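You operate a simulated robot arm through the tools that you are given. There is no shell and no other tool. Be economical: measure what you need, move in short steps, check, and stop when the job is done.

The job below is to be done with a simulated two-armed robot. You get a single attempt, and the scene is never put back.

TASK
Bin the rejected carton, restart the belt, take the bin to the bench.
Fine: put the blue carton from the belt into the red bin, then reset the detector, press Run and leave the belt running; carry the bin by both ends on to the store bench last; the cartons on the rack, the arrow keys, Teach and the red stop button stay untouched. Set down upright: blue carton.

The check looks at the end state, three seconds after you hand in, the way a careful person would. Anything else that was tipped, shoved, dropped, spilled or broken makes it a failure.

THE ROBOT
Two 7-joint arms with two-finger parallel grippers on one trunk, on a base that drives. Base frame: it is fixed to the floor where the robot stands at the start and does not move with it; the origin is under the middle of the robot, x ahead of it, y to its left, z up. Readings come in m, rad, newtons and seconds.
The left shoulder is at the start at [0.07, 0.134, 1.301], the right one opposite. With the tool pointing down near the work surface each hand reaches from about 0.1 to 0.36 m from the robot's upright axis, wherever it stands, measured 20 degrees to its own side. Places, roughly: arrow down key of the small detector [0.2, 0.3, 0.8]; arrow up key of the small detector [0.2, 0.3, 0.8]; belt of the small detector [0.5, 0.4, 0.8]; blue carton [0.25, 3, 1.25]; inside of the red bin [0.5, -0.4, 0.6]; red stop button of the small detector [0.2, 0.6, 0.6]; reset key of the small detector [0.2, 0.3, 0.8]; run key of the small detector [0.2, 0.2, 0.8]; small belt detector [0.5, 0.4, 0.5]; teach key of the small detector [0.2, 0.3, 0.8]; top of the store bench [0.3, 2.1, 0.8]. Payload 1.57 kg a hand.
The TCP of each hand is the grasp point between the finger pads, 0.03 m short of the fingertips. In the tool frame z runs along the fingers and y along their closing line. The gripper opens to 0.08 m. The fingers are 0.017 m wide and 0.012 m thick; the gripper's body (0.04 by 0.082 m) begins 0.08 m behind the TCP.
Orientation is told as [roll, pitch, yaw] about the base's x, y, z axes, in that order, counted from this pose: with the fingers straight down and closing along the base's y, the tool's x points along the base's -x, its y along +y and its z along -z.

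THE INTERFACE
- The arms move only by the tool arm_command. It takes "left_deltas", "right_deltas" or both (then of equal length, played together; a hand with none holds still); each is a list that holds one entry, the list of rows, each a list of 7 numbers: the finger opening in m, from 0 to 0.08, then the shift along the base's x, y, z in units of 100 mm (1.0 is 100 mm), then the turn, a rotation vector about the base's x, y, z in units of 90 degrees (1.0 is 90 degrees). In form: [[[jaw, dx, dy, dz, ax, ay, az], ...]]. A call has 1 to 20 rows; each row is the pose to reach, as a shift and turn from the pose commanded when the call began. A call with a number of a shift or a turn outside -1 to 1 is refused whole. Each row takes 0.2 s and may step no farther than 0.05 m and 0.15 rad from the row before; otherwise, or with a gripper value out of range, the whole call is refused. A pose out of reach is approached as far as the arm can. The call stops where the force on the tool passes 40 N (or 10 N more than at its start, if that is more) or the arm is blocked; 0.2 s more then pass. Each finger travels about 0.153 m/s and halts on what it meets, pressing with about 21 N; the grip force reading is that of the motor and also rises with nothing between the fingers. The clock runs only during rows and for 0.2 s after the last one: add rows that repeat a pose to give the fingers time. The reply holds the time, the measured pose of the TCP, the force on the tool along the base axes, the opening and the grip force, in the units named above and with some noise, with the torque about the TCP (base axes, N m) and any sound that the robot's microphone picked up, and new pictures: "pictures" is both (left out), scene, wrist or none (wrist: the cameras of the hands that moved).
- Cameras (640 x 400 px; columns grow to the right, rows downward): "scene" is now at [0.1135, 0.0088, 1.4933]; the picture's right is [0.15, -0.99, 0.00], its down [-0.87, -0.13, -0.48] and it looks along [0.47, 0.07, -0.88] (base axes); focal length 283 px, centre (320, 200). "left" rides on the left gripper at [0.072, 0.007, -0.122] in its tool frame; the picture's right is [-0.09, 1.00, 0.00], its down [-0.84, -0.08, -0.54] and it looks along [-0.54, -0.05, 0.84] (tool axes); focal length 238 px, centre (320, 200). "right" rides on the right gripper at [0.072, -0.007, -0.122] in its tool frame; the picture's right is [0.09, 1.00, 0.00], its down [-0.84, 0.08, -0.54] and it looks along [-0.54, 0.05, 0.84] (tool axes); focal length 238 px, centre (320, 200). There is no depth. A picture from a camera that has moved, and an enlarged one, comes with that camera's place and axes in the base frame and with its lens.
- slide_trunk(by): slides the trunk up (or, below 0, down) by that many m; the arms and the scene camera ride with it, the base frame stays. It gives what a move gives, with no picture.
- base_move(legs): drives the robot by 1 to 6 legs, each [ahead, left, turn to the left] in m, m and rad, along the robot's own axes; the way and the turn of a leg run together, so that a leg with both is an arc; at most 1.5 m and 3.142 rad a leg. The arms and the cameras ride along, it lands a little off, and it stops where it bumps. It gives what a move gives, and a new picture of the scene camera.
- aim_head(pan, tilt): turns the head with the scene camera to pan (to the left, within 1.501 rad either way) and tilt (down, from -0.506 to 1.204), counted from straight ahead of the robot. It gives what a move gives, and a new picture of the scene camera.
- enlarge(camera, box): a new picture of the part [left, top, right, bottom] of that camera's present view, enlarged. No time passes.
- sign_off(): hands the job in; it is judged then, once.

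Go step by step. Nothing tells you exact positions but the pictures and the camera data: compare them with the known pose of the tool, close in by small moves and look again before you grip or let go. The budget is 120 turns and 260 pictures, counting those below and the enlarged ones. Unless the task says otherwise, let go and move clear before handing in, and close with one line.

The tools are called after "Call:" as a command line: name --argument value ..., lists and objects as JSON in quotes. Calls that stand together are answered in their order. arm_command: Moves the arms, as the interface text tells. Its arguments: {"type":"object","properties":{"left_deltas":{"type":"array","items":{"type":"array","items":{"type":"array","items":{"type":"number"}}}},"right_deltas":{"type":"array","items":{"type":"array","items":{"type":"array","items":{"type":"number"}}}},"pictures":{"type":"string","enum":["both","scene","wrist","none"]}},"required":[]} The other tools are called the same way: slide_trunk (by) slides the trunk up or down; base_move (legs) drives the base; aim_head (pan, tilt) turns the head that bears the scene camera; enlarge (camera, box) takes an enlarged picture of a part of a camera's view; sign_off () hands the job in.

At the start:

```text
time_s: 0.0
left_tcp_pos: [0.4228, 0.1854, 1.1704]
left_tool_rot: [-0.001, 0.0, 0.0]
left_ft_force: [0.2, 0.2, 0.1]
left_ft_torque: [0.02, 0.05, -0.01]
left_grip_width: 0.0801
left_gripper_force: 0.2
right_tcp_pos: [0.5139, -0.2164, 1.0903]
right_tool_rot: [0.001, 0.001, 0.001]
right_ft_force: [0.2, -0.4, 0.9]
right_ft_torque: [0.0, -0.02, -0.02]
right_grip_width: 0.0799
right_gripper_force: 0.0
trunk travel left (down, up): [-0.875, 0.065]
robot x, y, heading: [0.0022, -0.0002, -0.003]
head pan, tilt: [0.15, 1.073]
```

scene: 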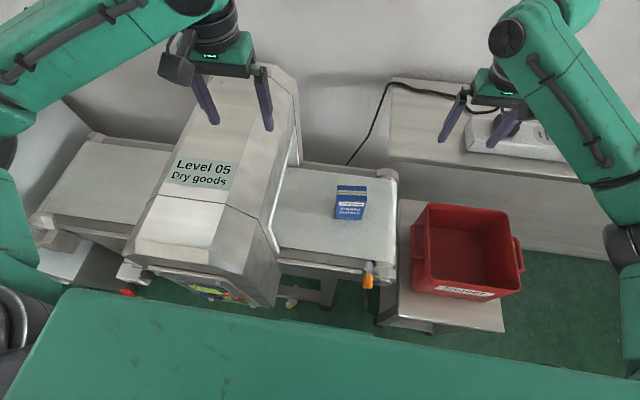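
right: 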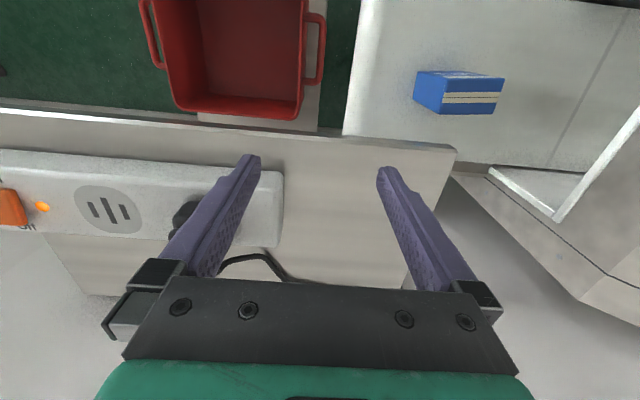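
left: 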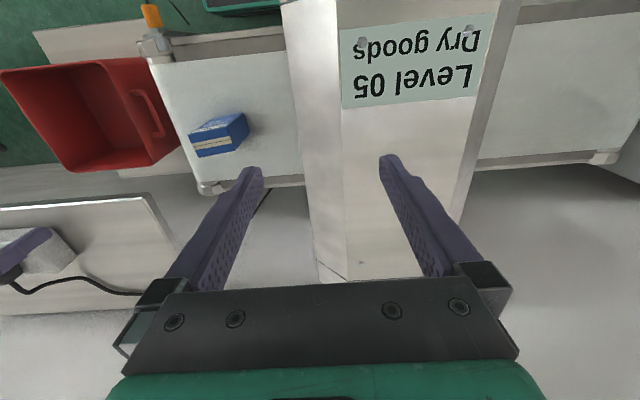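

The blue carton lies on the belt's right end, the red bin is on a low stand to the right, and the control panel faces the robot under the detector's hood. I'll look closer first.

Call:
enlarge --camera "scene" --box '[270, 150, 430, 250]'

Call:
enlarge --camera "scene" --box '[370, 180, 560, 340]'

Call:
enlarge --camera "scene" --box '[100, 230, 300, 320]'

Call:
enlarge --camera "right" --box '[340, 0, 640, 187]'

```text
4.00 times, centred on (350, 200) of scene
camera zoom: at [0.1135, 0.0088, 1.4933], right [0.15, -0.99, 0.0], down [-0.87, -0.13, -0.48], along [0.47, 0.07, -0.88], focal length 1132 px, centre (200, 200)
```

zoom: 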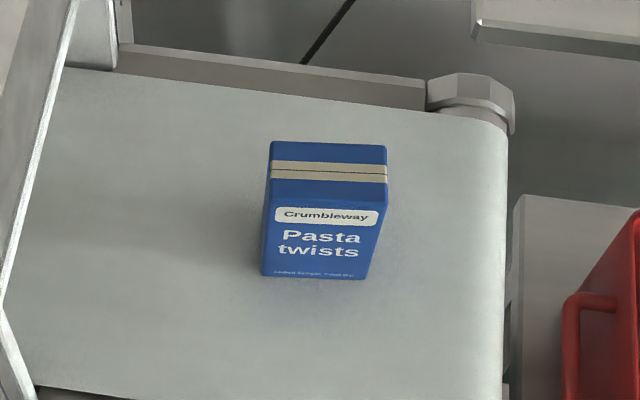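

```text
2.50 times, centred on (465, 260) of scene
camera zoom: at [0.1135, 0.0088, 1.4933], right [0.15, -0.99, 0.0], down [-0.87, -0.13, -0.48], along [0.47, 0.07, -0.88], focal length 708 px, centre (-42, 50)
```

zoom: 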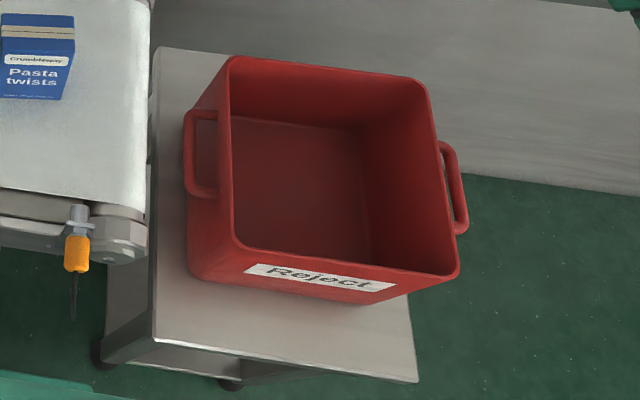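

```text
3.20 times, centred on (200, 275) of scene
camera zoom: at [0.1135, 0.0088, 1.4933], right [0.15, -0.99, 0.0], down [-0.87, -0.13, -0.48], along [0.47, 0.07, -0.88], focal length 906 px, centre (704, -40)
```

zoom: 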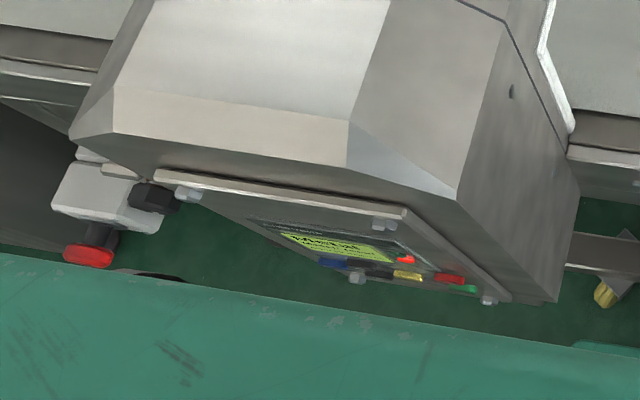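

```text
2.13 times, centred on (490, 94) of right
camera zoom: at [0.441, -0.2219, 1.2126], right [-0.09, 1.0, 0.0], down [0.84, 0.08, 0.54], along [0.54, 0.05, -0.84], focal length 508 px, centre (-43, 427)
```

zoom: 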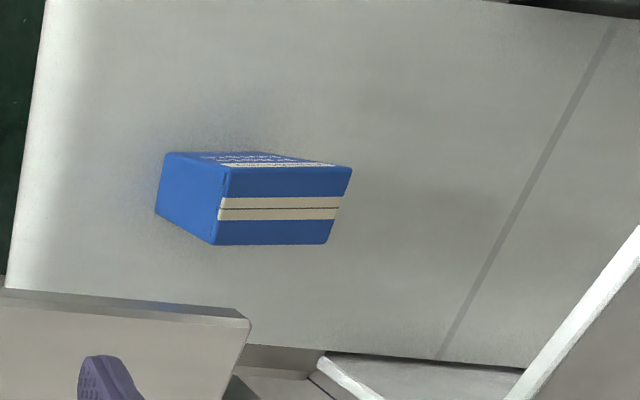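

The carton stands upright, tape stripe on top, near (0.48, -0.02), top about z 0.88; depth along x about 4 cm, width about 7.4 cm. I'll turn the right hand by 90° so it closes along x, and move above it.

Call:
arm_command --right_deltas '[[[0.08, -0.03, 0.16, 0, 0, 0, 0.09], [0.08, -0.06, 0.32, 0, 0, 0, 0.18], [0.08, -0.1, 0.48, 0, 0, 0, 0.27], [0.08, -0.13, 0.64, 0, 0, 0, 0.36], [0.08, -0.16, 0.8, 0, 0, 0, 0.45], [0.08, -0.2, 0.96, 0, 0, 0, 0.54], [0.08, -0.22, 1.0, 0, 0, 0, 0.63], [0.08, -0.25, 1.0, 0, 0, 0, 0.72], [0.08, -0.28, 1.0, 0, 0, 0, 0.81], [0.08, -0.32, 1.0, 0, 0, 0, 0.9], [0.08, -0.35, 1.0, 0, 0, 0, 0.97], [0.08, -0.35, 1.0, 0, 0, 0, 0.97]]]'

```text
time_s: 2.6
left_tcp_pos: [0.4234, 0.1859, 1.1706]
left_tool_rot: [0.001, 0.001, 0.0]
left_ft_force: [0.7, 0.5, -0.4]
left_ft_torque: [-0.03, -0.03, 0.03]
left_grip_width: 0.0798
left_gripper_force: 0.1
right_tcp_pos: [0.4778, -0.1139, 1.091]
right_tool_rot: [-0.001, 0.002, 1.525]
right_ft_force: [0.2, -0.1, 1.2]
right_ft_torque: [0.01, -0.01, -0.03]
right_grip_width: 0.08
right_gripper_force: 0.0
trunk travel left (down, up): [-0.875, 0.065]
robot x, y, heading: [0.0006, -0.0021, -0.001]
head pan, tilt: [0.15, 1.073]
camera scene: at [0.1136, 0.0088, 1.4933], right [0.15, -0.99, 0.0], down [-0.87, -0.13, -0.48], along [0.47, 0.07, -0.88], focal length 283 px, centre (320, 200)
camera right: at [0.4805, -0.1873, 1.2123], right [-1.0, -0.05, 0.0], down [-0.04, 0.84, 0.54], along [-0.03, 0.54, -0.84], focal length 238 px, centre (320, 200)
```

scene: 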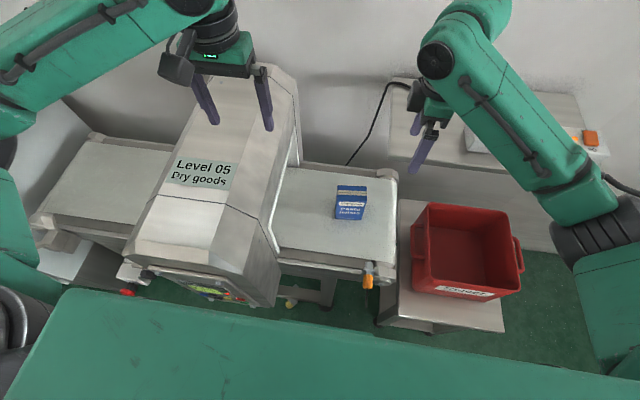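
right: 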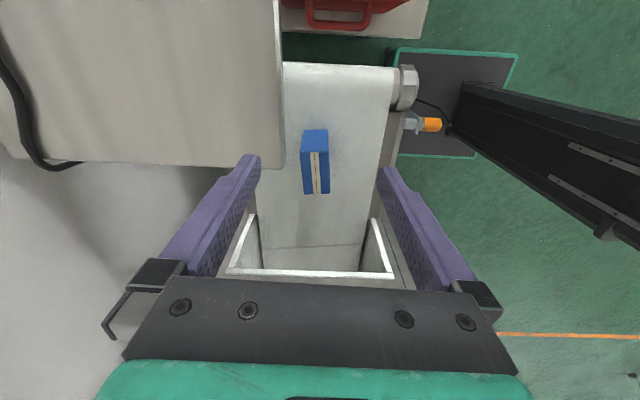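

The carton's top is centred near (0.476, -0.021). I'll move over it and lower part way.

Call:
arm_command --right_deltas '[[[0.08, 0, 0.25, -0.2, 0, 0, 0.03], [0.08, -0.01, 0.5, -0.5, 0, 0, 0.03], [0.08, -0.02, 0.75, -0.8, 0, 0, 0.03], [0.08, -0.02, 0.94, -1.0, 0, 0, 0.03], [0.08, -0.02, 0.94, -1.0, 0, 0, 0.03]]]'

```text
time_s: 3.8
left_tcp_pos: [0.4223, 0.1853, 1.1714]
left_tool_rot: [0.002, 0.0, 0.001]
left_ft_force: [0.4, -0.1, -0.3]
left_ft_torque: [0.0, -0.03, 0.02]
left_grip_width: 0.0799
left_gripper_force: 0.0
right_tcp_pos: [0.4777, -0.0204, 0.9877]
right_tool_rot: [-0.001, 0.0, 1.571]
right_ft_force: [0.8, 0.1, -0.6]
right_ft_torque: [-0.01, -0.01, -0.02]
right_grip_width: 0.0799
right_gripper_force: 0.2
trunk travel left (down, up): [-0.875, 0.065]
robot x, y, heading: [-0.0001, -0.0005, 0.002]
head pan, tilt: [0.15, 1.073]
camera scene: at [0.1134, 0.0083, 1.4933], right [0.15, -0.99, 0.0], down [-0.87, -0.13, -0.48], along [0.47, 0.07, -0.88], focal length 283 px, centre (320, 200)
camera right: at [0.4836, -0.0919, 1.1091], right [-1.0, -0.09, 0.0], down [-0.08, 0.84, 0.54], along [-0.05, 0.54, -0.84], focal length 238 px, centre (320, 200)
```

scene: 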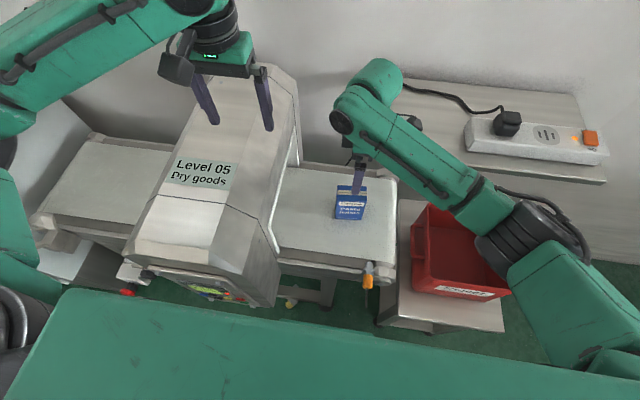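
right: 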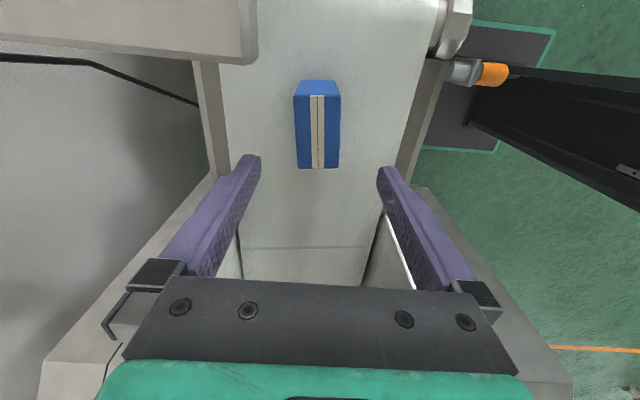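

Aligned with the carton. Lowering to straddle it.

Call:
arm_command --right_deltas '[[[0.08, 0.01, 0, -0.4, 0, 0, 0], [0.08, 0.01, 0, -0.8, 0, 0, 0], [0.08, 0.01, 0, -1.0, 0, 0, 0], [0.08, 0.01, 0, -1.0, 0, 0, 0]]]'

Call:
arm_command --right_deltas '[[[0.08, 0, 0, -0.3, 0, 0, 0], [0.08, 0, 0, -0.46, 0, 0, 0], [0.08, 0, 0, -0.46, 0, 0, 0]]]'

```text
time_s: 4.8
left_tcp_pos: [0.4224, 0.1845, 1.1702]
left_tool_rot: [0.001, -0.001, 0.0]
left_ft_force: [0.2, -0.2, -0.1]
left_ft_torque: [0.02, 0.0, -0.03]
left_grip_width: 0.08
left_gripper_force: 0.1
right_tcp_pos: [0.4762, -0.0189, 0.8902]
right_tool_rot: [0.0, -0.002, 1.57]
right_ft_force: [0.5, 0.4, 0.5]
right_ft_torque: [0.0, 0.03, 0.01]
right_grip_width: 0.08
right_gripper_force: 0.1
trunk travel left (down, up): [-0.875, 0.065]
robot x, y, heading: [-0.0009, -0.0051, -0.002]
head pan, tilt: [0.15, 1.073]
camera scene: at [0.1134, 0.0088, 1.4933], right [0.15, -0.99, 0.0], down [-0.87, -0.13, -0.48], along [0.47, 0.07, -0.88], focal length 283 px, centre (320, 200)
camera right: at [0.4828, -0.0916, 1.0124], right [-1.0, -0.09, 0.0], down [-0.08, 0.84, 0.54], along [-0.05, 0.54, -0.84], focal length 238 px, centre (320, 200)
```

scene: 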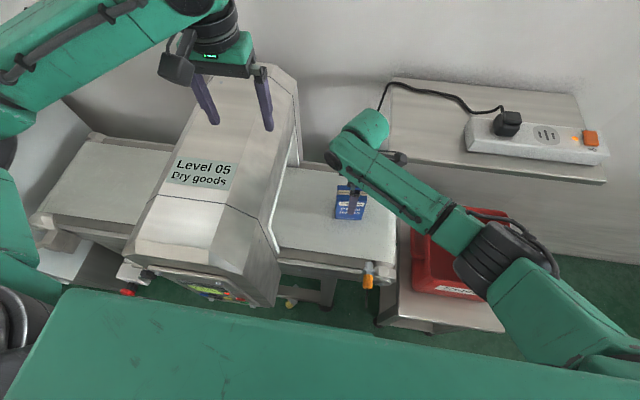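
right: 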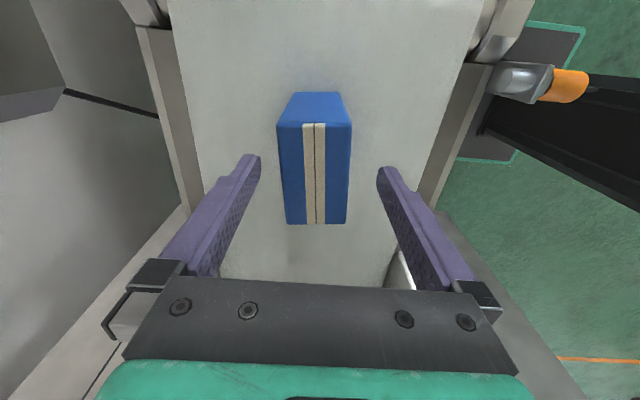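

```text
time_s: 5.6
left_tcp_pos: [0.4223, 0.1852, 1.1705]
left_tool_rot: [0.0, -0.002, 0.0]
left_ft_force: [0.3, -0.6, 0.5]
left_ft_torque: [-0.01, -0.01, 0.0]
left_grip_width: 0.08
left_gripper_force: 0.0
right_tcp_pos: [0.4764, -0.0208, 0.8464]
right_tool_rot: [-0.001, 0.0, 1.571]
right_ft_force: [-1.0, -1.0, -0.8]
right_ft_torque: [-0.03, 0.03, -0.04]
right_grip_width: 0.08
right_gripper_force: 0.0
trunk travel left (down, up): [-0.875, 0.065]
robot x, y, heading: [0.0024, 0.0023, -0.003]
head pan, tilt: [0.15, 1.073]
camera scene: at [0.1133, 0.0086, 1.4933], right [0.15, -0.99, 0.0], down [-0.87, -0.13, -0.48], along [0.47, 0.07, -0.88], focal length 283 px, centre (320, 200)
camera right: at [0.4825, -0.0937, 0.9675], right [-1.0, -0.09, 0.0], down [-0.08, 0.84, 0.54], along [-0.05, 0.54, -0.84], focal length 238 px, centre (320, 200)
```

scene: 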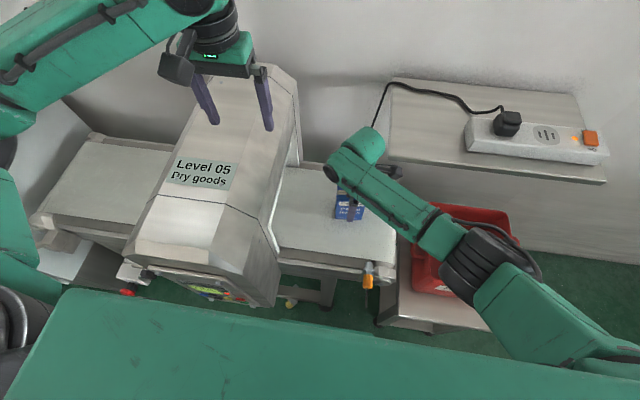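
right: 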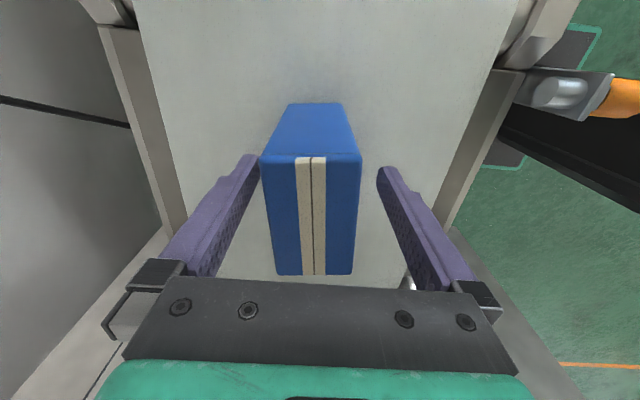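

The carton is about 4 mm toward +x of the jaw centre; correct and close.

Call:
arm_command --right_deltas '[[[0.08, 0.04, 0, 0, 0, 0, 0], [0.08, 0.04, 0, 0, 0, 0, 0], [0.06, 0.04, 0, 0, 0, 0, 0], [0.03, 0.04, 0, 0, 0, 0, 0], [0.03, 0.04, 0, 0, 0, 0, 0], [0.03, 0.04, 0, 0, 0, 0, 0]]]' --pictures "wrist"

```text
time_s: 7.0
left_tcp_pos: [0.4229, 0.1849, 1.1706]
left_tool_rot: [-0.001, 0.0, 0.0]
left_ft_force: [0.3, -0.4, 0.8]
left_ft_torque: [-0.02, -0.02, 0.02]
left_grip_width: 0.0798
left_gripper_force: 0.1
right_tcp_pos: [0.4822, -0.0213, 0.8452]
right_tool_rot: [0.0, 0.0, 1.571]
right_ft_force: [-0.6, 0.1, 0.9]
right_ft_torque: [0.12, 0.06, 0.04]
right_grip_width: 0.0456
right_gripper_force: 21.3
trunk travel left (down, up): [-0.875, 0.065]
robot x, y, heading: [0.0001, 0.0021, 0.001]
head pan, tilt: [0.15, 1.073]
camera right: at [0.4876, -0.0933, 0.9672], right [-1.0, -0.09, 0.0], down [-0.08, 0.84, 0.54], along [-0.05, 0.54, -0.84], focal length 238 px, centre (320, 200)
```

right: 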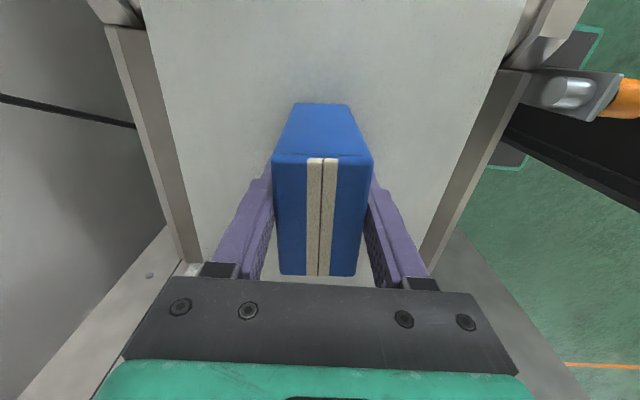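

Gripped at 4.6 cm. Lift straight up, then view over the bin.

Call:
arm_command --right_deltas '[[[0.03, 0, 0, 0.1, 0, 0, 0], [0.03, 0, 0, 0.4, 0, 0, 0], [0.03, 0, 0, 0.8, 0, 0, 0], [0.03, 0, 0, 1.0, 0, 0, 0], [0.03, 0, 0, 1.0, 0, 0, 0]]]' --pictures "wrist"

Call:
arm_command --right_deltas '[[[0.03, 0, 0, 0.4, 0, 0, 0], [0.03, 0, 0, 0.8, 0, 0, 0], [0.03, 0, -0.4, 1.0, 0, 0, 0], [0.03, 0, -0.8, 1.0, 0, 0, 0], [0.03, 0, -1.0, 1.0, 0, 0, 0], [0.03, 0, -1.0, 1.0, 0, 0, 0]]]'

```text
time_s: 8.2
left_tcp_pos: [0.4228, 0.1848, 1.1715]
left_tool_rot: [0.001, -0.001, 0.0]
left_ft_force: [0.4, 0.1, 0.0]
left_ft_torque: [0.02, 0.02, 0.03]
left_grip_width: 0.0799
left_gripper_force: 0.0
right_tcp_pos: [0.4842, -0.0215, 0.9452]
right_tool_rot: [0.001, -0.001, 1.572]
right_ft_force: [-0.4, -0.7, -1.3]
right_ft_torque: [0.0, 0.02, 0.03]
right_grip_width: 0.0449
right_gripper_force: 21.0
trunk travel left (down, up): [-0.875, 0.065]
robot x, y, heading: [-0.0034, 0.0031, -0.001]
head pan, tilt: [0.15, 1.073]
camera right: at [0.4902, -0.0935, 1.066], right [-1.0, -0.09, 0.0], down [-0.08, 0.84, 0.54], along [-0.05, 0.54, -0.84], focal length 238 px, centre (320, 200)
```

right: 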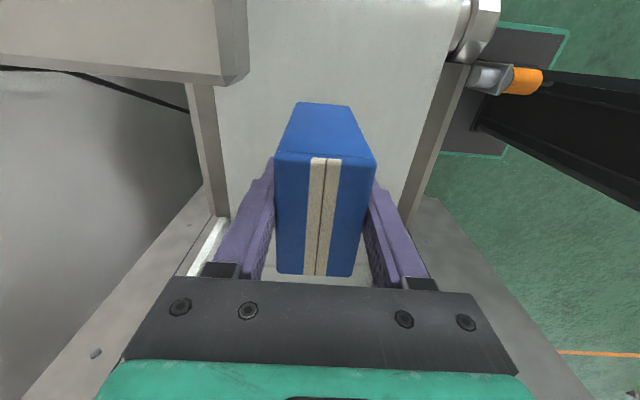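

```text
time_s: 9.6
left_tcp_pos: [0.423, 0.1853, 1.1711]
left_tool_rot: [0.0, 0.001, 0.001]
left_ft_force: [0.7, 0.7, -0.2]
left_ft_torque: [-0.01, -0.03, -0.01]
left_grip_width: 0.0802
left_gripper_force: 0.0
right_tcp_pos: [0.4819, -0.1209, 1.0425]
right_tool_rot: [0.0, -0.001, 1.571]
right_ft_force: [0.1, -0.2, -1.6]
right_ft_torque: [-0.04, -0.01, -0.01]
right_grip_width: 0.045
right_gripper_force: 20.7
trunk travel left (down, up): [-0.875, 0.065]
robot x, y, heading: [0.0014, -0.0019, -0.001]
head pan, tilt: [0.15, 1.073]
camera scene: at [0.114, 0.009, 1.4933], right [0.15, -0.99, 0.0], down [-0.87, -0.13, -0.48], along [0.47, 0.07, -0.88], focal length 283 px, centre (320, 200)
camera right: at [0.4873, -0.1929, 1.1641], right [-1.0, -0.09, 0.0], down [-0.08, 0.84, 0.54], along [-0.05, 0.54, -0.84], focal length 238 px, centre (320, 200)
```

scene: 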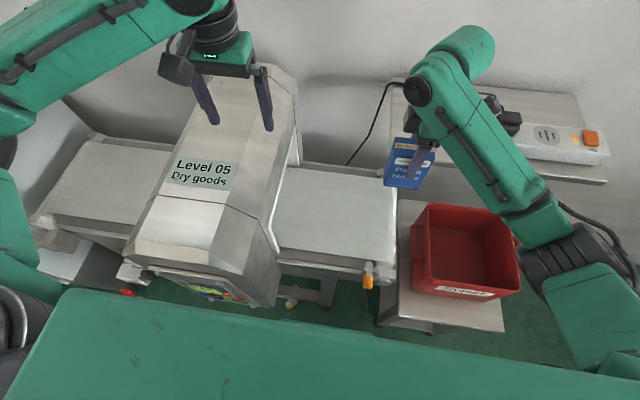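
right: 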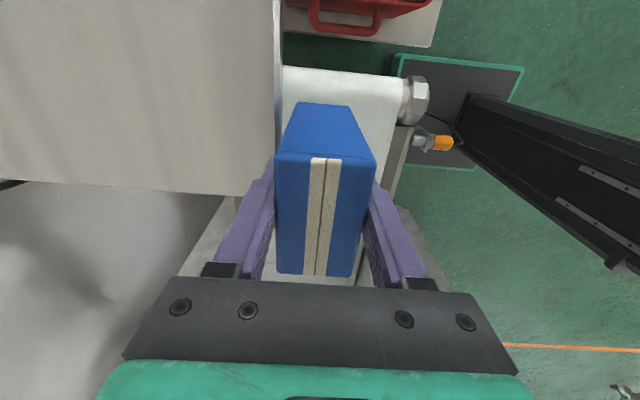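

Bin rim estimate: x 0.32–0.53, y −0.24 to −0.455, rim z≈0.78, so centre (0.425, −0.35). Move over it while raising the left hand clear of the hood, for a trunk lowering.

Call:
arm_command --right_deltas '[[[0.03, -0.1, -0.3, 0, 0, 0, 0], [0.03, -0.2, -0.6, 0, 0, 0, 0], [0.03, -0.3, -0.9, 0, 0, 0, 0], [0.03, -0.35, -1.0, 0, 0, 0, 0], [0.03, -0.35, -1.0, 0, 0, 0, 0]]]' --left_deltas '[[[0.08, 0, 0, 0.3, 0, 0, 0], [0.08, 0, 0, 0.6, 0, 0, 0], [0.08, 0, 0, 0.9, 0, 0, 0], [0.08, 0, 0, 1.0, 0, 0, 0], [0.08, 0, 0, 1.0, 0, 0, 0]]]' --pictures "none"

Call:
arm_command --right_deltas '[[[0.03, -0.1, -0.3, 0, 0, 0, 0], [0.03, -0.2, -0.6, 0, 0, 0, 0], [0.03, -0.23, -0.9, 0, 0, 0, 0], [0.03, -0.23, -1.0, 0, 0, 0, 0], [0.03, -0.23, -1.0, 0, 0, 0, 0]]]' --left_deltas '[[[0.08, 0, 0, 0.3, 0, 0, 0], [0.08, 0, 0, 0.5, 0, 0, 0], [0.08, 0, 0, 0.5, 0, 0, 0], [0.08, 0, 0, 0.5, 0, 0, 0], [0.08, 0, 0, 0.5, 0, 0, 0]]]'

```text
time_s: 10.8
left_tcp_pos: [0.4245, 0.1851, 1.2715]
left_tool_rot: [0.0, 0.002, 0.0]
left_ft_force: [-0.4, -0.2, 0.3]
left_ft_torque: [-0.03, 0.0, 0.01]
left_grip_width: 0.0802
left_gripper_force: 0.0
right_tcp_pos: [0.4478, -0.2203, 1.0442]
right_tool_rot: [-0.001, -0.002, 1.571]
right_ft_force: [0.5, -0.1, -2.0]
right_ft_torque: [0.0, 0.01, 0.01]
right_grip_width: 0.0448
right_gripper_force: 20.8
trunk travel left (down, up): [-0.875, 0.065]
robot x, y, heading: [-0.0007, 0.0027, 0.002]
head pan, tilt: [0.15, 1.073]
```

```text
time_s: 12.0
left_tcp_pos: [0.4217, 0.1847, 1.3214]
left_tool_rot: [-0.001, -0.001, 0.0]
left_ft_force: [-0.7, -0.2, 0.4]
left_ft_torque: [-0.02, 0.0, 0.02]
left_grip_width: 0.0799
left_gripper_force: 0.1
right_tcp_pos: [0.4258, -0.3223, 1.043]
right_tool_rot: [0.001, 0.0, 1.572]
right_ft_force: [-1.2, 0.2, -1.3]
right_ft_torque: [0.01, 0.04, -0.01]
right_grip_width: 0.0448
right_gripper_force: 20.8
trunk travel left (down, up): [-0.875, 0.065]
robot x, y, heading: [-0.0006, 0.0021, -0.002]
head pan, tilt: [0.15, 1.073]
camera scene: at [0.1132, 0.0083, 1.4933], right [0.15, -0.99, 0.0], down [-0.87, -0.13, -0.48], along [0.47, 0.07, -0.88], focal length 283 px, centre (320, 200)
camera right: at [0.4311, -0.3947, 1.166], right [-1.0, -0.09, 0.0], down [-0.08, 0.84, 0.54], along [-0.05, 0.54, -0.84], focal length 238 px, centre (320, 200)
camera left: at [0.3509, 0.1924, 1.4428], right [0.09, 1.0, 0.0], down [0.84, -0.08, 0.54], along [0.54, -0.05, -0.84], focal length 238 px, centre (320, 200)
```

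scene: 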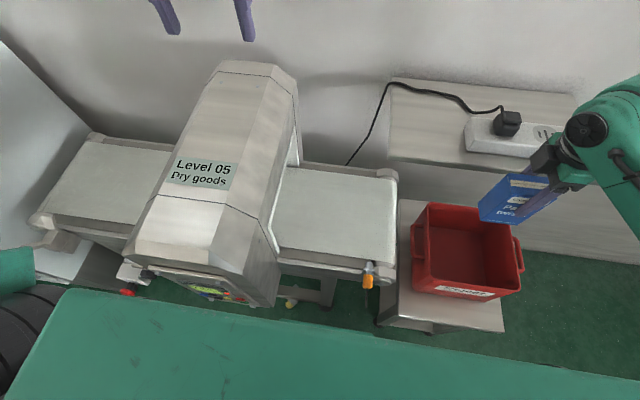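
right: 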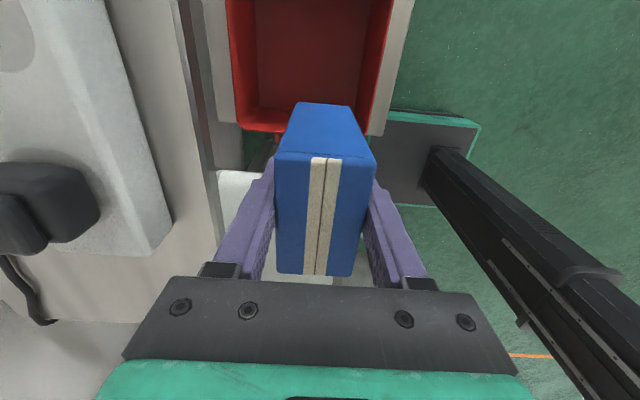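
left: 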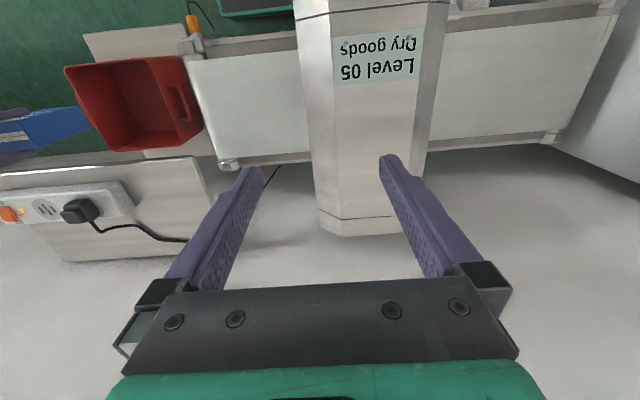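

Refined: bin rim z≈0.74, centre (0.44, −0.37). Centre the carton over it, then lower the trunk 0.15 m for reach.

Call:
arm_command --right_deltas '[[[0.03, 0.08, -0.25, 0, 0, 0, 0], [0.03, 0.14, -0.48, 0, 0, 0, 0], [0.03, 0.14, -0.48, 0, 0, 0, 0]]]' --pictures "none"

Call:
slide_trunk --by -0.15

Call:
arm_command --right_deltas '[[[0.03, 0, 0, -0.01, 0, 0, 0]]]'

```text
time_s: 12.8
left_tcp_pos: [0.4227, 0.1879, 1.3217]
left_tool_rot: [0.001, 0.0, 0.0]
left_ft_force: [0.2, 0.7, 1.0]
left_ft_torque: [-0.01, -0.01, -0.01]
left_grip_width: 0.0799
left_gripper_force: 0.0
right_tcp_pos: [0.4395, -0.3692, 1.0458]
right_tool_rot: [-0.001, 0.001, 1.571]
right_ft_force: [0.4, 0.5, -1.1]
right_ft_torque: [-0.05, 0.01, 0.02]
right_grip_width: 0.0449
right_gripper_force: 20.7
trunk travel left (down, up): [-0.875, 0.065]
robot x, y, heading: [-0.0017, 0.001, -0.001]
head pan, tilt: [0.15, 1.073]
```

```text
time_s: 14.6
left_tcp_pos: [0.4228, 0.1854, 1.1721]
left_tool_rot: [0.001, 0.0, 0.001]
left_ft_force: [-0.9, 0.6, 0.5]
left_ft_torque: [-0.03, -0.02, 0.0]
left_grip_width: 0.08
left_gripper_force: 0.2
right_tcp_pos: [0.4382, -0.3686, 0.8962]
right_tool_rot: [-0.001, -0.001, 1.57]
right_ft_force: [0.0, 0.7, -2.0]
right_ft_torque: [0.0, 0.01, -0.04]
right_grip_width: 0.0447
right_gripper_force: 20.9
trunk travel left (down, up): [-0.725, 0.215]
robot x, y, heading: [-0.0004, 0.0012, 0.002]
head pan, tilt: [0.15, 1.073]
```

```text
time_s: 14.9
left_tcp_pos: [0.4215, 0.1848, 1.1713]
left_tool_rot: [0.0, 0.001, 0.0]
left_ft_force: [0.0, -0.2, 0.7]
left_ft_torque: [0.0, -0.02, -0.01]
left_grip_width: 0.08
left_gripper_force: 0.0
right_tcp_pos: [0.4388, -0.3696, 0.8958]
right_tool_rot: [-0.002, 0.0, 1.57]
right_ft_force: [1.2, -0.2, -2.4]
right_ft_torque: [-0.01, 0.02, 0.01]
right_grip_width: 0.0448
right_gripper_force: 21.1
trunk travel left (down, up): [-0.725, 0.215]
robot x, y, heading: [-0.0009, 0.0007, -0.002]
head pan, tilt: [0.15, 1.073]
camera scene: at [0.1138, 0.0084, 1.3433], right [0.15, -0.99, 0.0], down [-0.87, -0.13, -0.48], along [0.47, 0.07, -0.88], focal length 283 px, centre (320, 200)
camera right: at [0.4459, -0.4411, 1.0166], right [-1.0, -0.09, 0.0], down [-0.08, 0.84, 0.54], along [-0.05, 0.54, -0.84], focal length 238 px, centre (320, 200)
```

scene: 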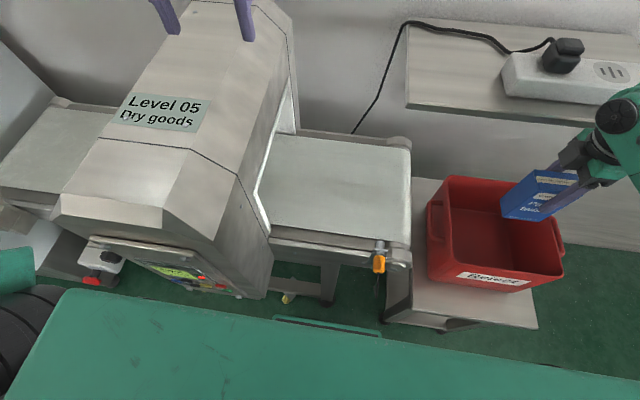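
right: 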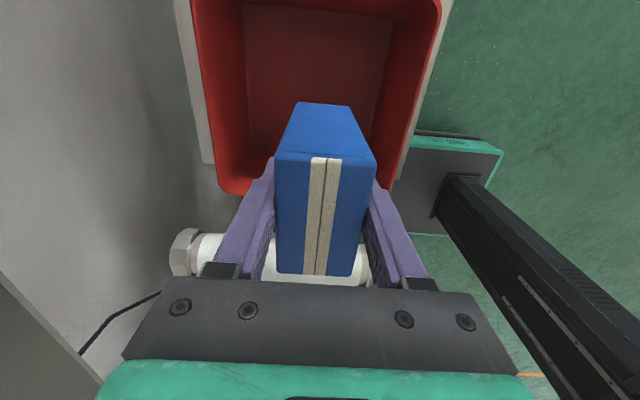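

Carton is over the bin opening. Lower 0.1 m and check.

Call:
arm_command --right_deltas '[[[0.03, 0, 0, -0.3, 0, 0, 0], [0.03, 0, 0, -0.6, 0, 0, 0], [0.03, 0, 0, -0.9, 0, 0, 0], [0.03, 0, 0, -1.0, 0, 0, 0], [0.03, 0, 0, -1.0, 0, 0, 0]]]'

```text
time_s: 16.1
left_tcp_pos: [0.4223, 0.1848, 1.1715]
left_tool_rot: [0.001, 0.001, 0.001]
left_ft_force: [0.0, 0.1, 0.4]
left_ft_torque: [0.0, -0.03, 0.0]
left_grip_width: 0.0801
left_gripper_force: 0.1
right_tcp_pos: [0.4369, -0.368, 0.7942]
right_tool_rot: [0.001, -0.001, 1.571]
right_ft_force: [-0.3, -0.2, -1.7]
right_ft_torque: [0.0, -0.03, 0.01]
right_grip_width: 0.045
right_gripper_force: 20.7
trunk travel left (down, up): [-0.725, 0.215]
robot x, y, heading: [-0.0014, -0.0006, -0.001]
head pan, tilt: [0.15, 1.073]
camera scene: at [0.1136, 0.0085, 1.3433], right [0.15, -0.99, 0.0], down [-0.87, -0.13, -0.48], along [0.47, 0.07, -0.88], focal length 283 px, centre (320, 200)
camera right: at [0.443, -0.4413, 0.9159], right [-1.0, -0.09, 0.0], down [-0.08, 0.84, 0.54], along [-0.05, 0.54, -0.84], focal length 238 px, centre (320, 200)
```

scene: 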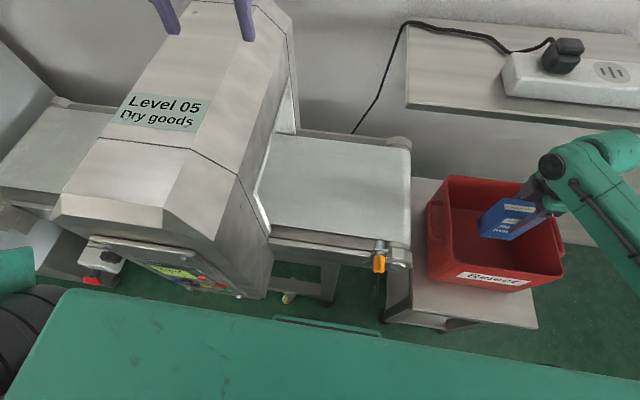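
right: 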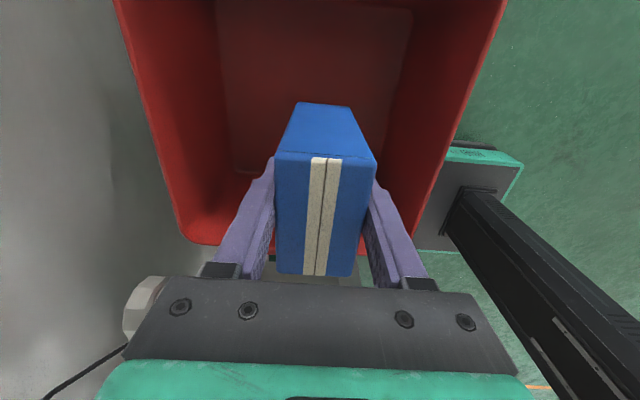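

Going well; lower further toward the bin floor in small steps.

Call:
arm_command --right_deltas '[[[0.03, 0, 0, -0.3, 0, 0, 0], [0.03, 0, 0, -0.6, 0, 0, 0], [0.03, 0, 0, -0.9, 0, 0, 0], [0.03, 0, 0, -1.0, 0, 0, 0], [0.03, 0, 0, -1.0, 0, 0, 0]]]'

```text
time_s: 17.4
left_tcp_pos: [0.4227, 0.1848, 1.1703]
left_tool_rot: [0.0, 0.0, 0.0]
left_ft_force: [1.0, 0.5, -0.3]
left_ft_torque: [0.02, 0.01, 0.02]
left_grip_width: 0.0801
left_gripper_force: 0.1
right_tcp_pos: [0.438, -0.3671, 0.6952]
right_tool_rot: [0.0, 0.0, 1.571]
right_ft_force: [-0.8, -0.1, -1.9]
right_ft_torque: [0.01, -0.01, -0.01]
right_grip_width: 0.0448
right_gripper_force: 21.0
trunk travel left (down, up): [-0.725, 0.215]
robot x, y, heading: [0.0044, 0.0005, 0.0]
head pan, tilt: [0.15, 1.073]
camera scene: at [0.1135, 0.0085, 1.3433], right [0.15, -0.99, 0.0], down [-0.87, -0.13, -0.48], along [0.47, 0.07, -0.88], focal length 283 px, centre (320, 200)
camera right: at [0.4459, -0.44, 0.8163], right [-1.0, -0.09, 0.0], down [-0.08, 0.84, 0.54], along [-0.05, 0.54, -0.84], focal length 238 px, centre (320, 200)
```

scene: 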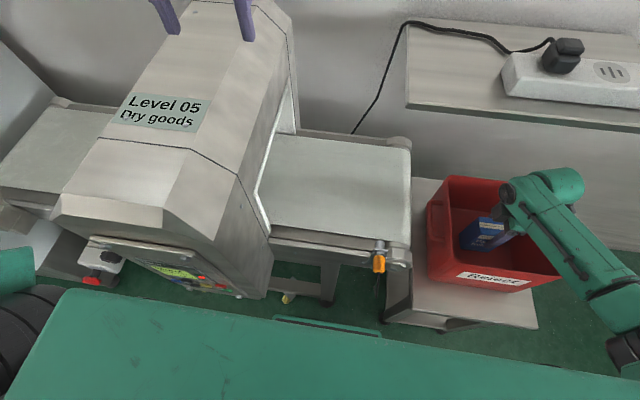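
right: 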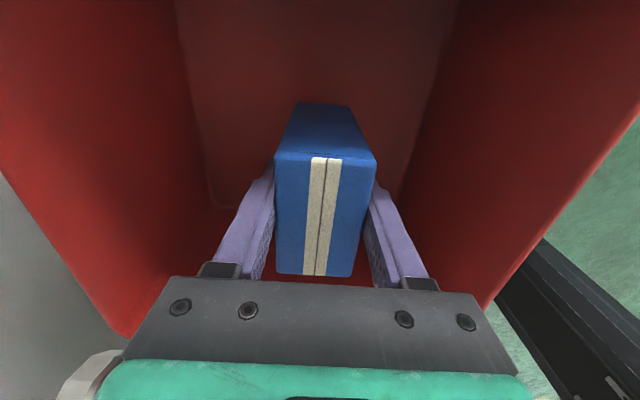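

Call:
arm_command --right_deltas '[[[0.03, 0, 0, -0.05, 0, 0, 0], [0.03, 0, 0, -0.1, 0, 0, 0], [0.03, 0, 0, -0.15, 0, 0, 0], [0.03, 0, 0, -0.2, 0, 0, 0]]]' --pictures "wrist"

```text
time_s: 18.4
left_tcp_pos: [0.422, 0.186, 1.171]
left_tool_rot: [0.001, 0.003, 0.0]
left_ft_force: [0.0, 0.1, -1.2]
left_ft_torque: [-0.03, 0.01, -0.01]
left_grip_width: 0.0798
left_gripper_force: 0.0
right_tcp_pos: [0.4386, -0.3676, 0.6748]
right_tool_rot: [-0.001, 0.0, 1.571]
right_ft_force: [-0.1, 0.4, -1.7]
right_ft_torque: [-0.01, 0.01, 0.0]
right_grip_width: 0.045
right_gripper_force: 21.1
trunk travel left (down, up): [-0.725, 0.215]
robot x, y, heading: [-0.0025, 0.0021, -0.001]
head pan, tilt: [0.15, 1.073]
camera right: at [0.4458, -0.4394, 0.7966], right [-1.0, -0.09, 0.0], down [-0.08, 0.84, 0.54], along [-0.05, 0.54, -0.84], focal length 238 px, centre (320, 200)
```

right: 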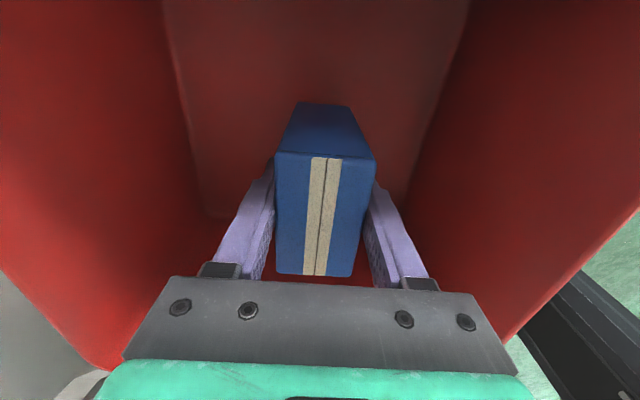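

Call:
arm_command --right_deltas '[[[0.03, 0, 0, -0.04, 0, 0, 0], [0.03, 0, 0, -0.08, 0, 0, 0], [0.03, 0, 0, -0.12, 0, 0, 0], [0.03, 0, 0, -0.16, 0, 0, 0]]]' --pictures "wrist"

```text
time_s: 19.4
left_tcp_pos: [0.4214, 0.1861, 1.1709]
left_tool_rot: [0.0, 0.001, 0.0]
left_ft_force: [0.0, -0.2, -0.1]
left_ft_torque: [0.02, 0.02, 0.0]
left_grip_width: 0.0799
left_gripper_force: 0.1
right_tcp_pos: [0.4395, -0.3676, 0.6589]
right_tool_rot: [-0.001, 0.0, 1.569]
right_ft_force: [-0.4, -0.2, -2.3]
right_ft_torque: [0.03, 0.05, 0.01]
right_grip_width: 0.0446
right_gripper_force: 21.2
trunk travel left (down, up): [-0.725, 0.215]
robot x, y, heading: [-0.0013, 0.0025, 0.002]
head pan, tilt: [0.15, 1.073]
camera right: at [0.446, -0.4404, 0.7814], right [-1.0, -0.09, 0.0], down [-0.08, 0.84, 0.54], along [-0.05, 0.54, -0.84], focal length 238 px, centre (320, 200)
```

right: 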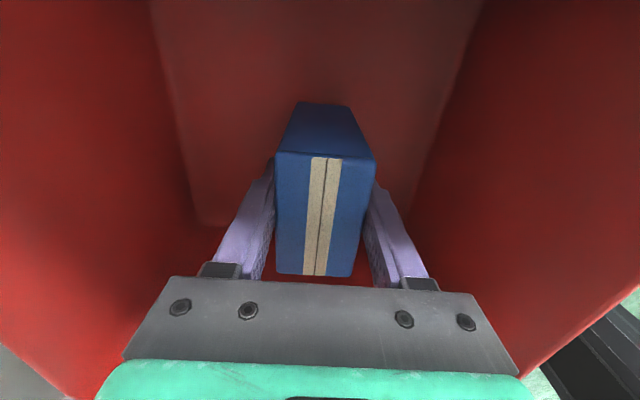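

Call:
arm_command --right_deltas '[[[0.03, 0, 0, -0.04, 0, 0, 0], [0.03, 0, 0, -0.08, 0, 0, 0], [0.03, 0, 0, -0.12, 0, 0, 0]]]' --pictures "none"

```text
time_s: 20.1
left_tcp_pos: [0.4209, 0.1854, 1.1723]
left_tool_rot: [-0.002, -0.001, 0.0]
left_ft_force: [0.2, -0.4, -0.9]
left_ft_torque: [0.03, 0.03, 0.01]
left_grip_width: 0.0799
left_gripper_force: 0.1
right_tcp_pos: [0.4407, -0.368, 0.6496]
right_tool_rot: [-0.003, 0.001, 1.571]
right_ft_force: [-0.8, 1.2, 16.2]
right_ft_torque: [-0.01, 0.43, -0.03]
right_grip_width: 0.0447
right_gripper_force: 20.9
trunk travel left (down, up): [-0.725, 0.215]
robot x, y, heading: [-0.0017, -0.0028, 0.004]
head pan, tilt: [0.15, 1.073]
```

Floor contact felt (16 N). Relieve slightly, open, and withdraw straight up.

Call:
arm_command --right_deltas '[[[0.03, 0, 0, 0.02, 0, 0, 0], [0.05, 0, 0, 0.02, 0, 0, 0], [0.08, 0, 0, 0.02, 0, 0, 0], [0.08, 0, 0, 0.02, 0, 0, 0]]]' --pictures "wrist"

```text
time_s: 21.1
left_tcp_pos: [0.4231, 0.1853, 1.1714]
left_tool_rot: [-0.001, 0.0, 0.0]
left_ft_force: [-0.6, -0.1, 0.0]
left_ft_torque: [0.0, 0.0, 0.02]
left_grip_width: 0.0801
left_gripper_force: 0.2
right_tcp_pos: [0.4389, -0.3694, 0.6489]
right_tool_rot: [-0.001, 0.0, 1.57]
right_ft_force: [-0.8, -0.9, -0.5]
right_ft_torque: [0.02, -0.01, -0.01]
right_grip_width: 0.0798
right_gripper_force: 0.1
trunk travel left (down, up): [-0.725, 0.215]
robot x, y, heading: [-0.0045, -0.003, 0.001]
head pan, tilt: [0.15, 1.073]
camera right: at [0.4457, -0.4412, 0.7711], right [-1.0, -0.09, 0.0], down [-0.08, 0.84, 0.54], along [-0.05, 0.54, -0.84], focal length 238 px, centre (320, 200)
```

right: 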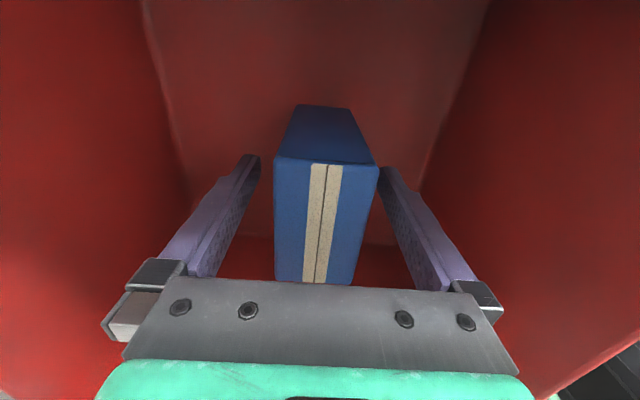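

Call:
arm_command --right_deltas '[[[0.08, 0, 0, 0.2, 0, 0, 0], [0.08, 0, 0, 0.5, 0, 0, 0], [0.08, 0, 0, 0.9, 0, 0, 0], [0.08, 0, 0, 1.0, 0, 0, 0]]]' --pictures "none"

Call:
arm_command --right_deltas '[[[0.08, 0, 0, 0.4, 0, 0, 0], [0.08, 0, 0, 0.8, 0, 0, 0], [0.08, 0, 0, 1.0, 0, 0, 0], [0.08, 0, 0, 1.0, 0, 0, 0]]]'

```text
time_s: 22.1
left_tcp_pos: [0.4228, 0.1857, 1.1715]
left_tool_rot: [-0.001, -0.001, -0.001]
left_ft_force: [0.2, -0.3, -0.2]
left_ft_torque: [-0.03, 0.02, 0.01]
left_grip_width: 0.0802
left_gripper_force: 0.2
right_tcp_pos: [0.4396, -0.3678, 0.7512]
right_tool_rot: [0.0, 0.0, 1.57]
right_ft_force: [0.3, 0.5, -0.2]
right_ft_torque: [0.01, -0.01, -0.01]
right_grip_width: 0.08
right_gripper_force: 0.0
trunk travel left (down, up): [-0.725, 0.215]
robot x, y, heading: [-0.0022, 0.0024, -0.002]
head pan, tilt: [0.15, 1.073]
```

```text
time_s: 23.1
left_tcp_pos: [0.4234, 0.1852, 1.1718]
left_tool_rot: [0.0, 0.0, 0.0]
left_ft_force: [0.4, -0.9, 0.2]
left_ft_torque: [0.03, -0.01, 0.0]
left_grip_width: 0.0799
left_gripper_force: 0.0
right_tcp_pos: [0.4403, -0.3665, 0.849]
right_tool_rot: [0.0, 0.0, 1.57]
right_ft_force: [0.0, 0.2, -0.3]
right_ft_torque: [-0.01, 0.02, 0.01]
right_grip_width: 0.0802
right_gripper_force: 0.1
trunk travel left (down, up): [-0.725, 0.215]
robot x, y, heading: [0.0011, 0.0012, -0.002]
head pan, tilt: [0.15, 1.073]
camera scene: at [0.1135, 0.0086, 1.3433], right [0.15, -0.99, 0.0], down [-0.87, -0.13, -0.48], along [0.47, 0.07, -0.88], focal length 283 px, centre (320, 200)
camera right: at [0.446, -0.4394, 0.9704], right [-1.0, -0.09, 0.0], down [-0.08, 0.84, 0.54], along [-0.05, 0.54, -0.84], focal length 238 px, centre (320, 200)
```

scene: 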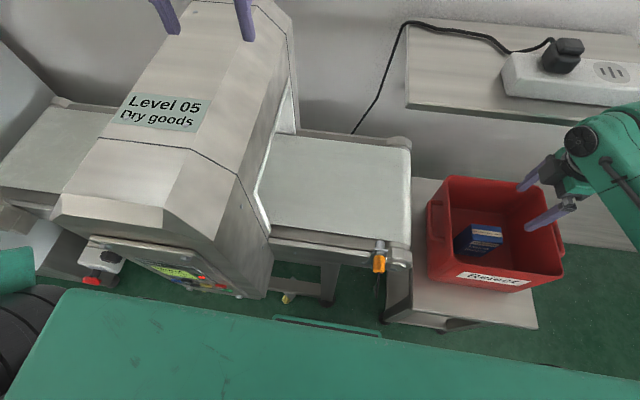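
right: 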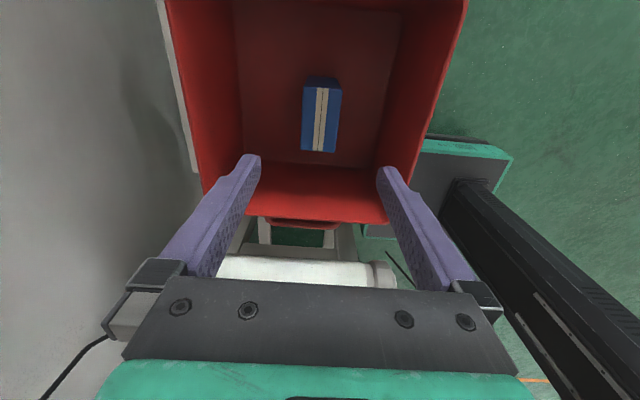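

The carton stands upright in the bin. Now raise the right hand, back away, and look at the control panel.

Call:
arm_command --right_deltas '[[[0.08, 0, 0, 0.4, 0, 0, 0], [0.08, 0, 0, 0.8, 0, 0, 0], [0.08, 0, 0, 1.0, 0, 0, 0]]]' --pictures "none"

Call:
base_move --legs '[[-0.45, 0, 0]]'

Call:
aim_head --pan 0.4 --tilt 0.75

```text
time_s: 23.9
left_tcp_pos: [0.4218, 0.1855, 1.1719]
left_tool_rot: [-0.001, 0.0, 0.0]
left_ft_force: [0.5, -0.2, 0.0]
left_ft_torque: [0.01, 0.01, -0.03]
left_grip_width: 0.0799
left_gripper_force: 0.0
right_tcp_pos: [0.4427, -0.3664, 0.9516]
right_tool_rot: [0.0, 0.0, 1.571]
right_ft_force: [-0.8, -0.2, 0.9]
right_ft_torque: [0.03, -0.03, 0.01]
right_grip_width: 0.0801
right_gripper_force: 0.1
trunk travel left (down, up): [-0.725, 0.215]
robot x, y, heading: [-0.0015, -0.001, 0.0]
head pan, tilt: [0.15, 1.073]
```

```text
time_s: 26.7
left_tcp_pos: [-0.0278, 0.1851, 1.1698]
left_tool_rot: [-0.001, 0.002, 0.002]
left_ft_force: [-0.4, 0.0, 0.1]
left_ft_torque: [-0.02, 0.0, 0.01]
left_grip_width: 0.0798
left_gripper_force: 0.0
right_tcp_pos: [-0.0093, -0.3665, 0.9505]
right_tool_rot: [0.001, 0.001, 1.57]
right_ft_force: [0.5, 0.0, -0.3]
right_ft_torque: [0.0, 0.0, 0.0]
right_grip_width: 0.0801
right_gripper_force: 0.0
trunk travel left (down, up): [-0.725, 0.215]
robot x, y, heading: [-0.4519, 0.0024, 0.001]
head pan, tilt: [0.15, 1.073]
camera scene: at [-0.3366, 0.0085, 1.3432], right [0.15, -0.99, 0.0], down [-0.87, -0.13, -0.48], along [0.47, 0.07, -0.88], focal length 283 px, centre (320, 200)
```

scene: 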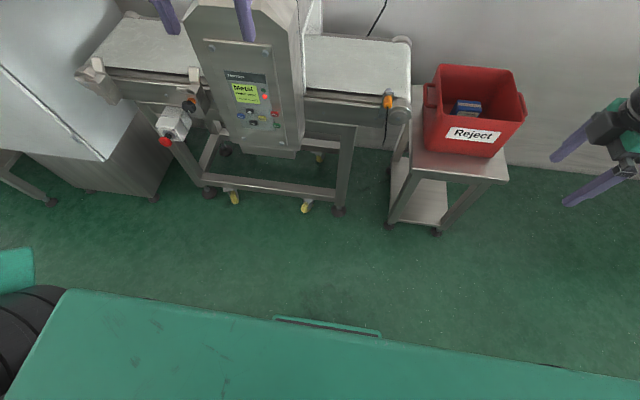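

```text
time_s: 27.5
left_tcp_pos: [-0.0286, 0.1852, 1.1718]
left_tool_rot: [0.0, 0.0, 0.002]
left_ft_force: [0.0, 0.2, -0.6]
left_ft_torque: [-0.01, -0.02, 0.0]
left_grip_width: 0.0801
left_gripper_force: 0.0
right_tcp_pos: [-0.0083, -0.3668, 0.9503]
right_tool_rot: [0.001, 0.0, 1.57]
right_ft_force: [0.2, 0.2, -0.5]
right_ft_torque: [0.0, 0.02, -0.02]
right_grip_width: 0.0799
right_gripper_force: 0.0
trunk travel left (down, up): [-0.725, 0.215]
robot x, y, heading: [-0.4516, -0.0037, 0.007]
head pan, tilt: [0.4, 0.75]
camera scene: at [-0.3256, 0.031, 1.3673], right [0.39, -0.92, 0.0], down [-0.63, -0.27, -0.73], along [0.67, 0.28, -0.68], focal length 283 px, centre (320, 200)
```

scene: 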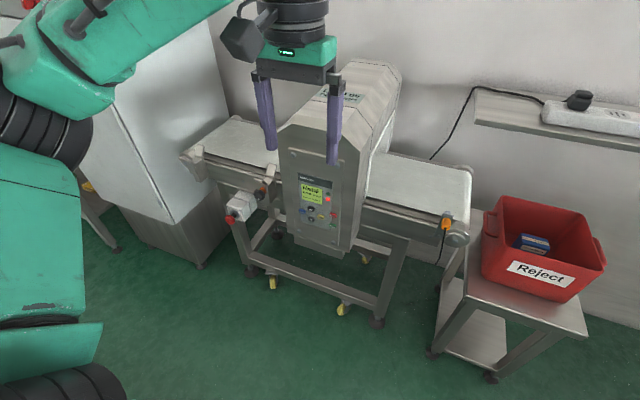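

Call:
enlarge --camera "scene" --box '[280, 160, 360, 235]'

Call:
enlarge --camera "scene" --box '[470, 180, 620, 310]'

```text
5.33 times, centred on (320, 198) of scene
camera zoom: at [-0.3256, 0.031, 1.3673], right [0.39, -0.92, 0.0], down [-0.63, -0.27, -0.73], along [0.67, 0.28, -0.68], focal length 1510 px, centre (320, 213)
```

zoom: 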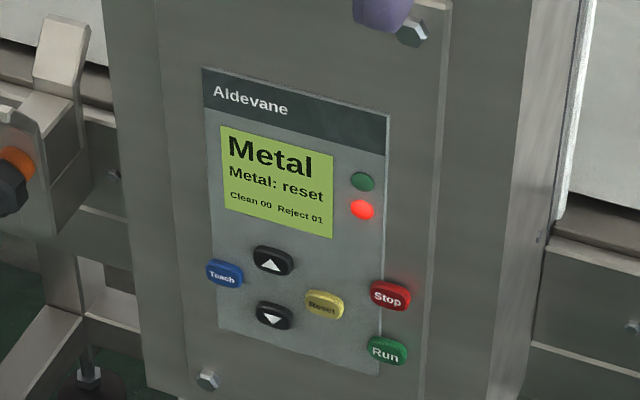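

```text
3.08 times, centred on (545, 245) of scene
camera zoom: at [-0.3256, 0.031, 1.3673], right [0.39, -0.92, 0.0], down [-0.63, -0.27, -0.73], along [0.67, 0.28, -0.68], focal length 871 px, centre (-372, 62)
```

zoom: 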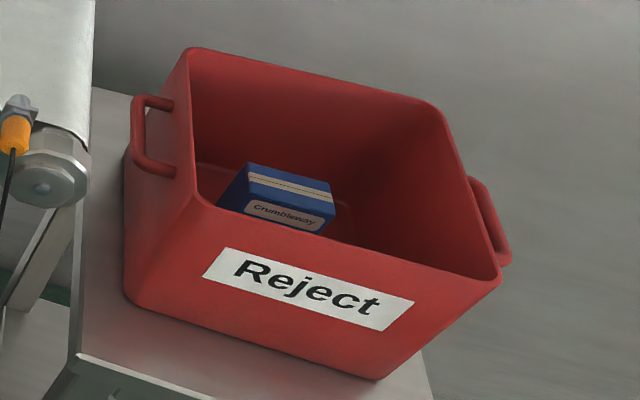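

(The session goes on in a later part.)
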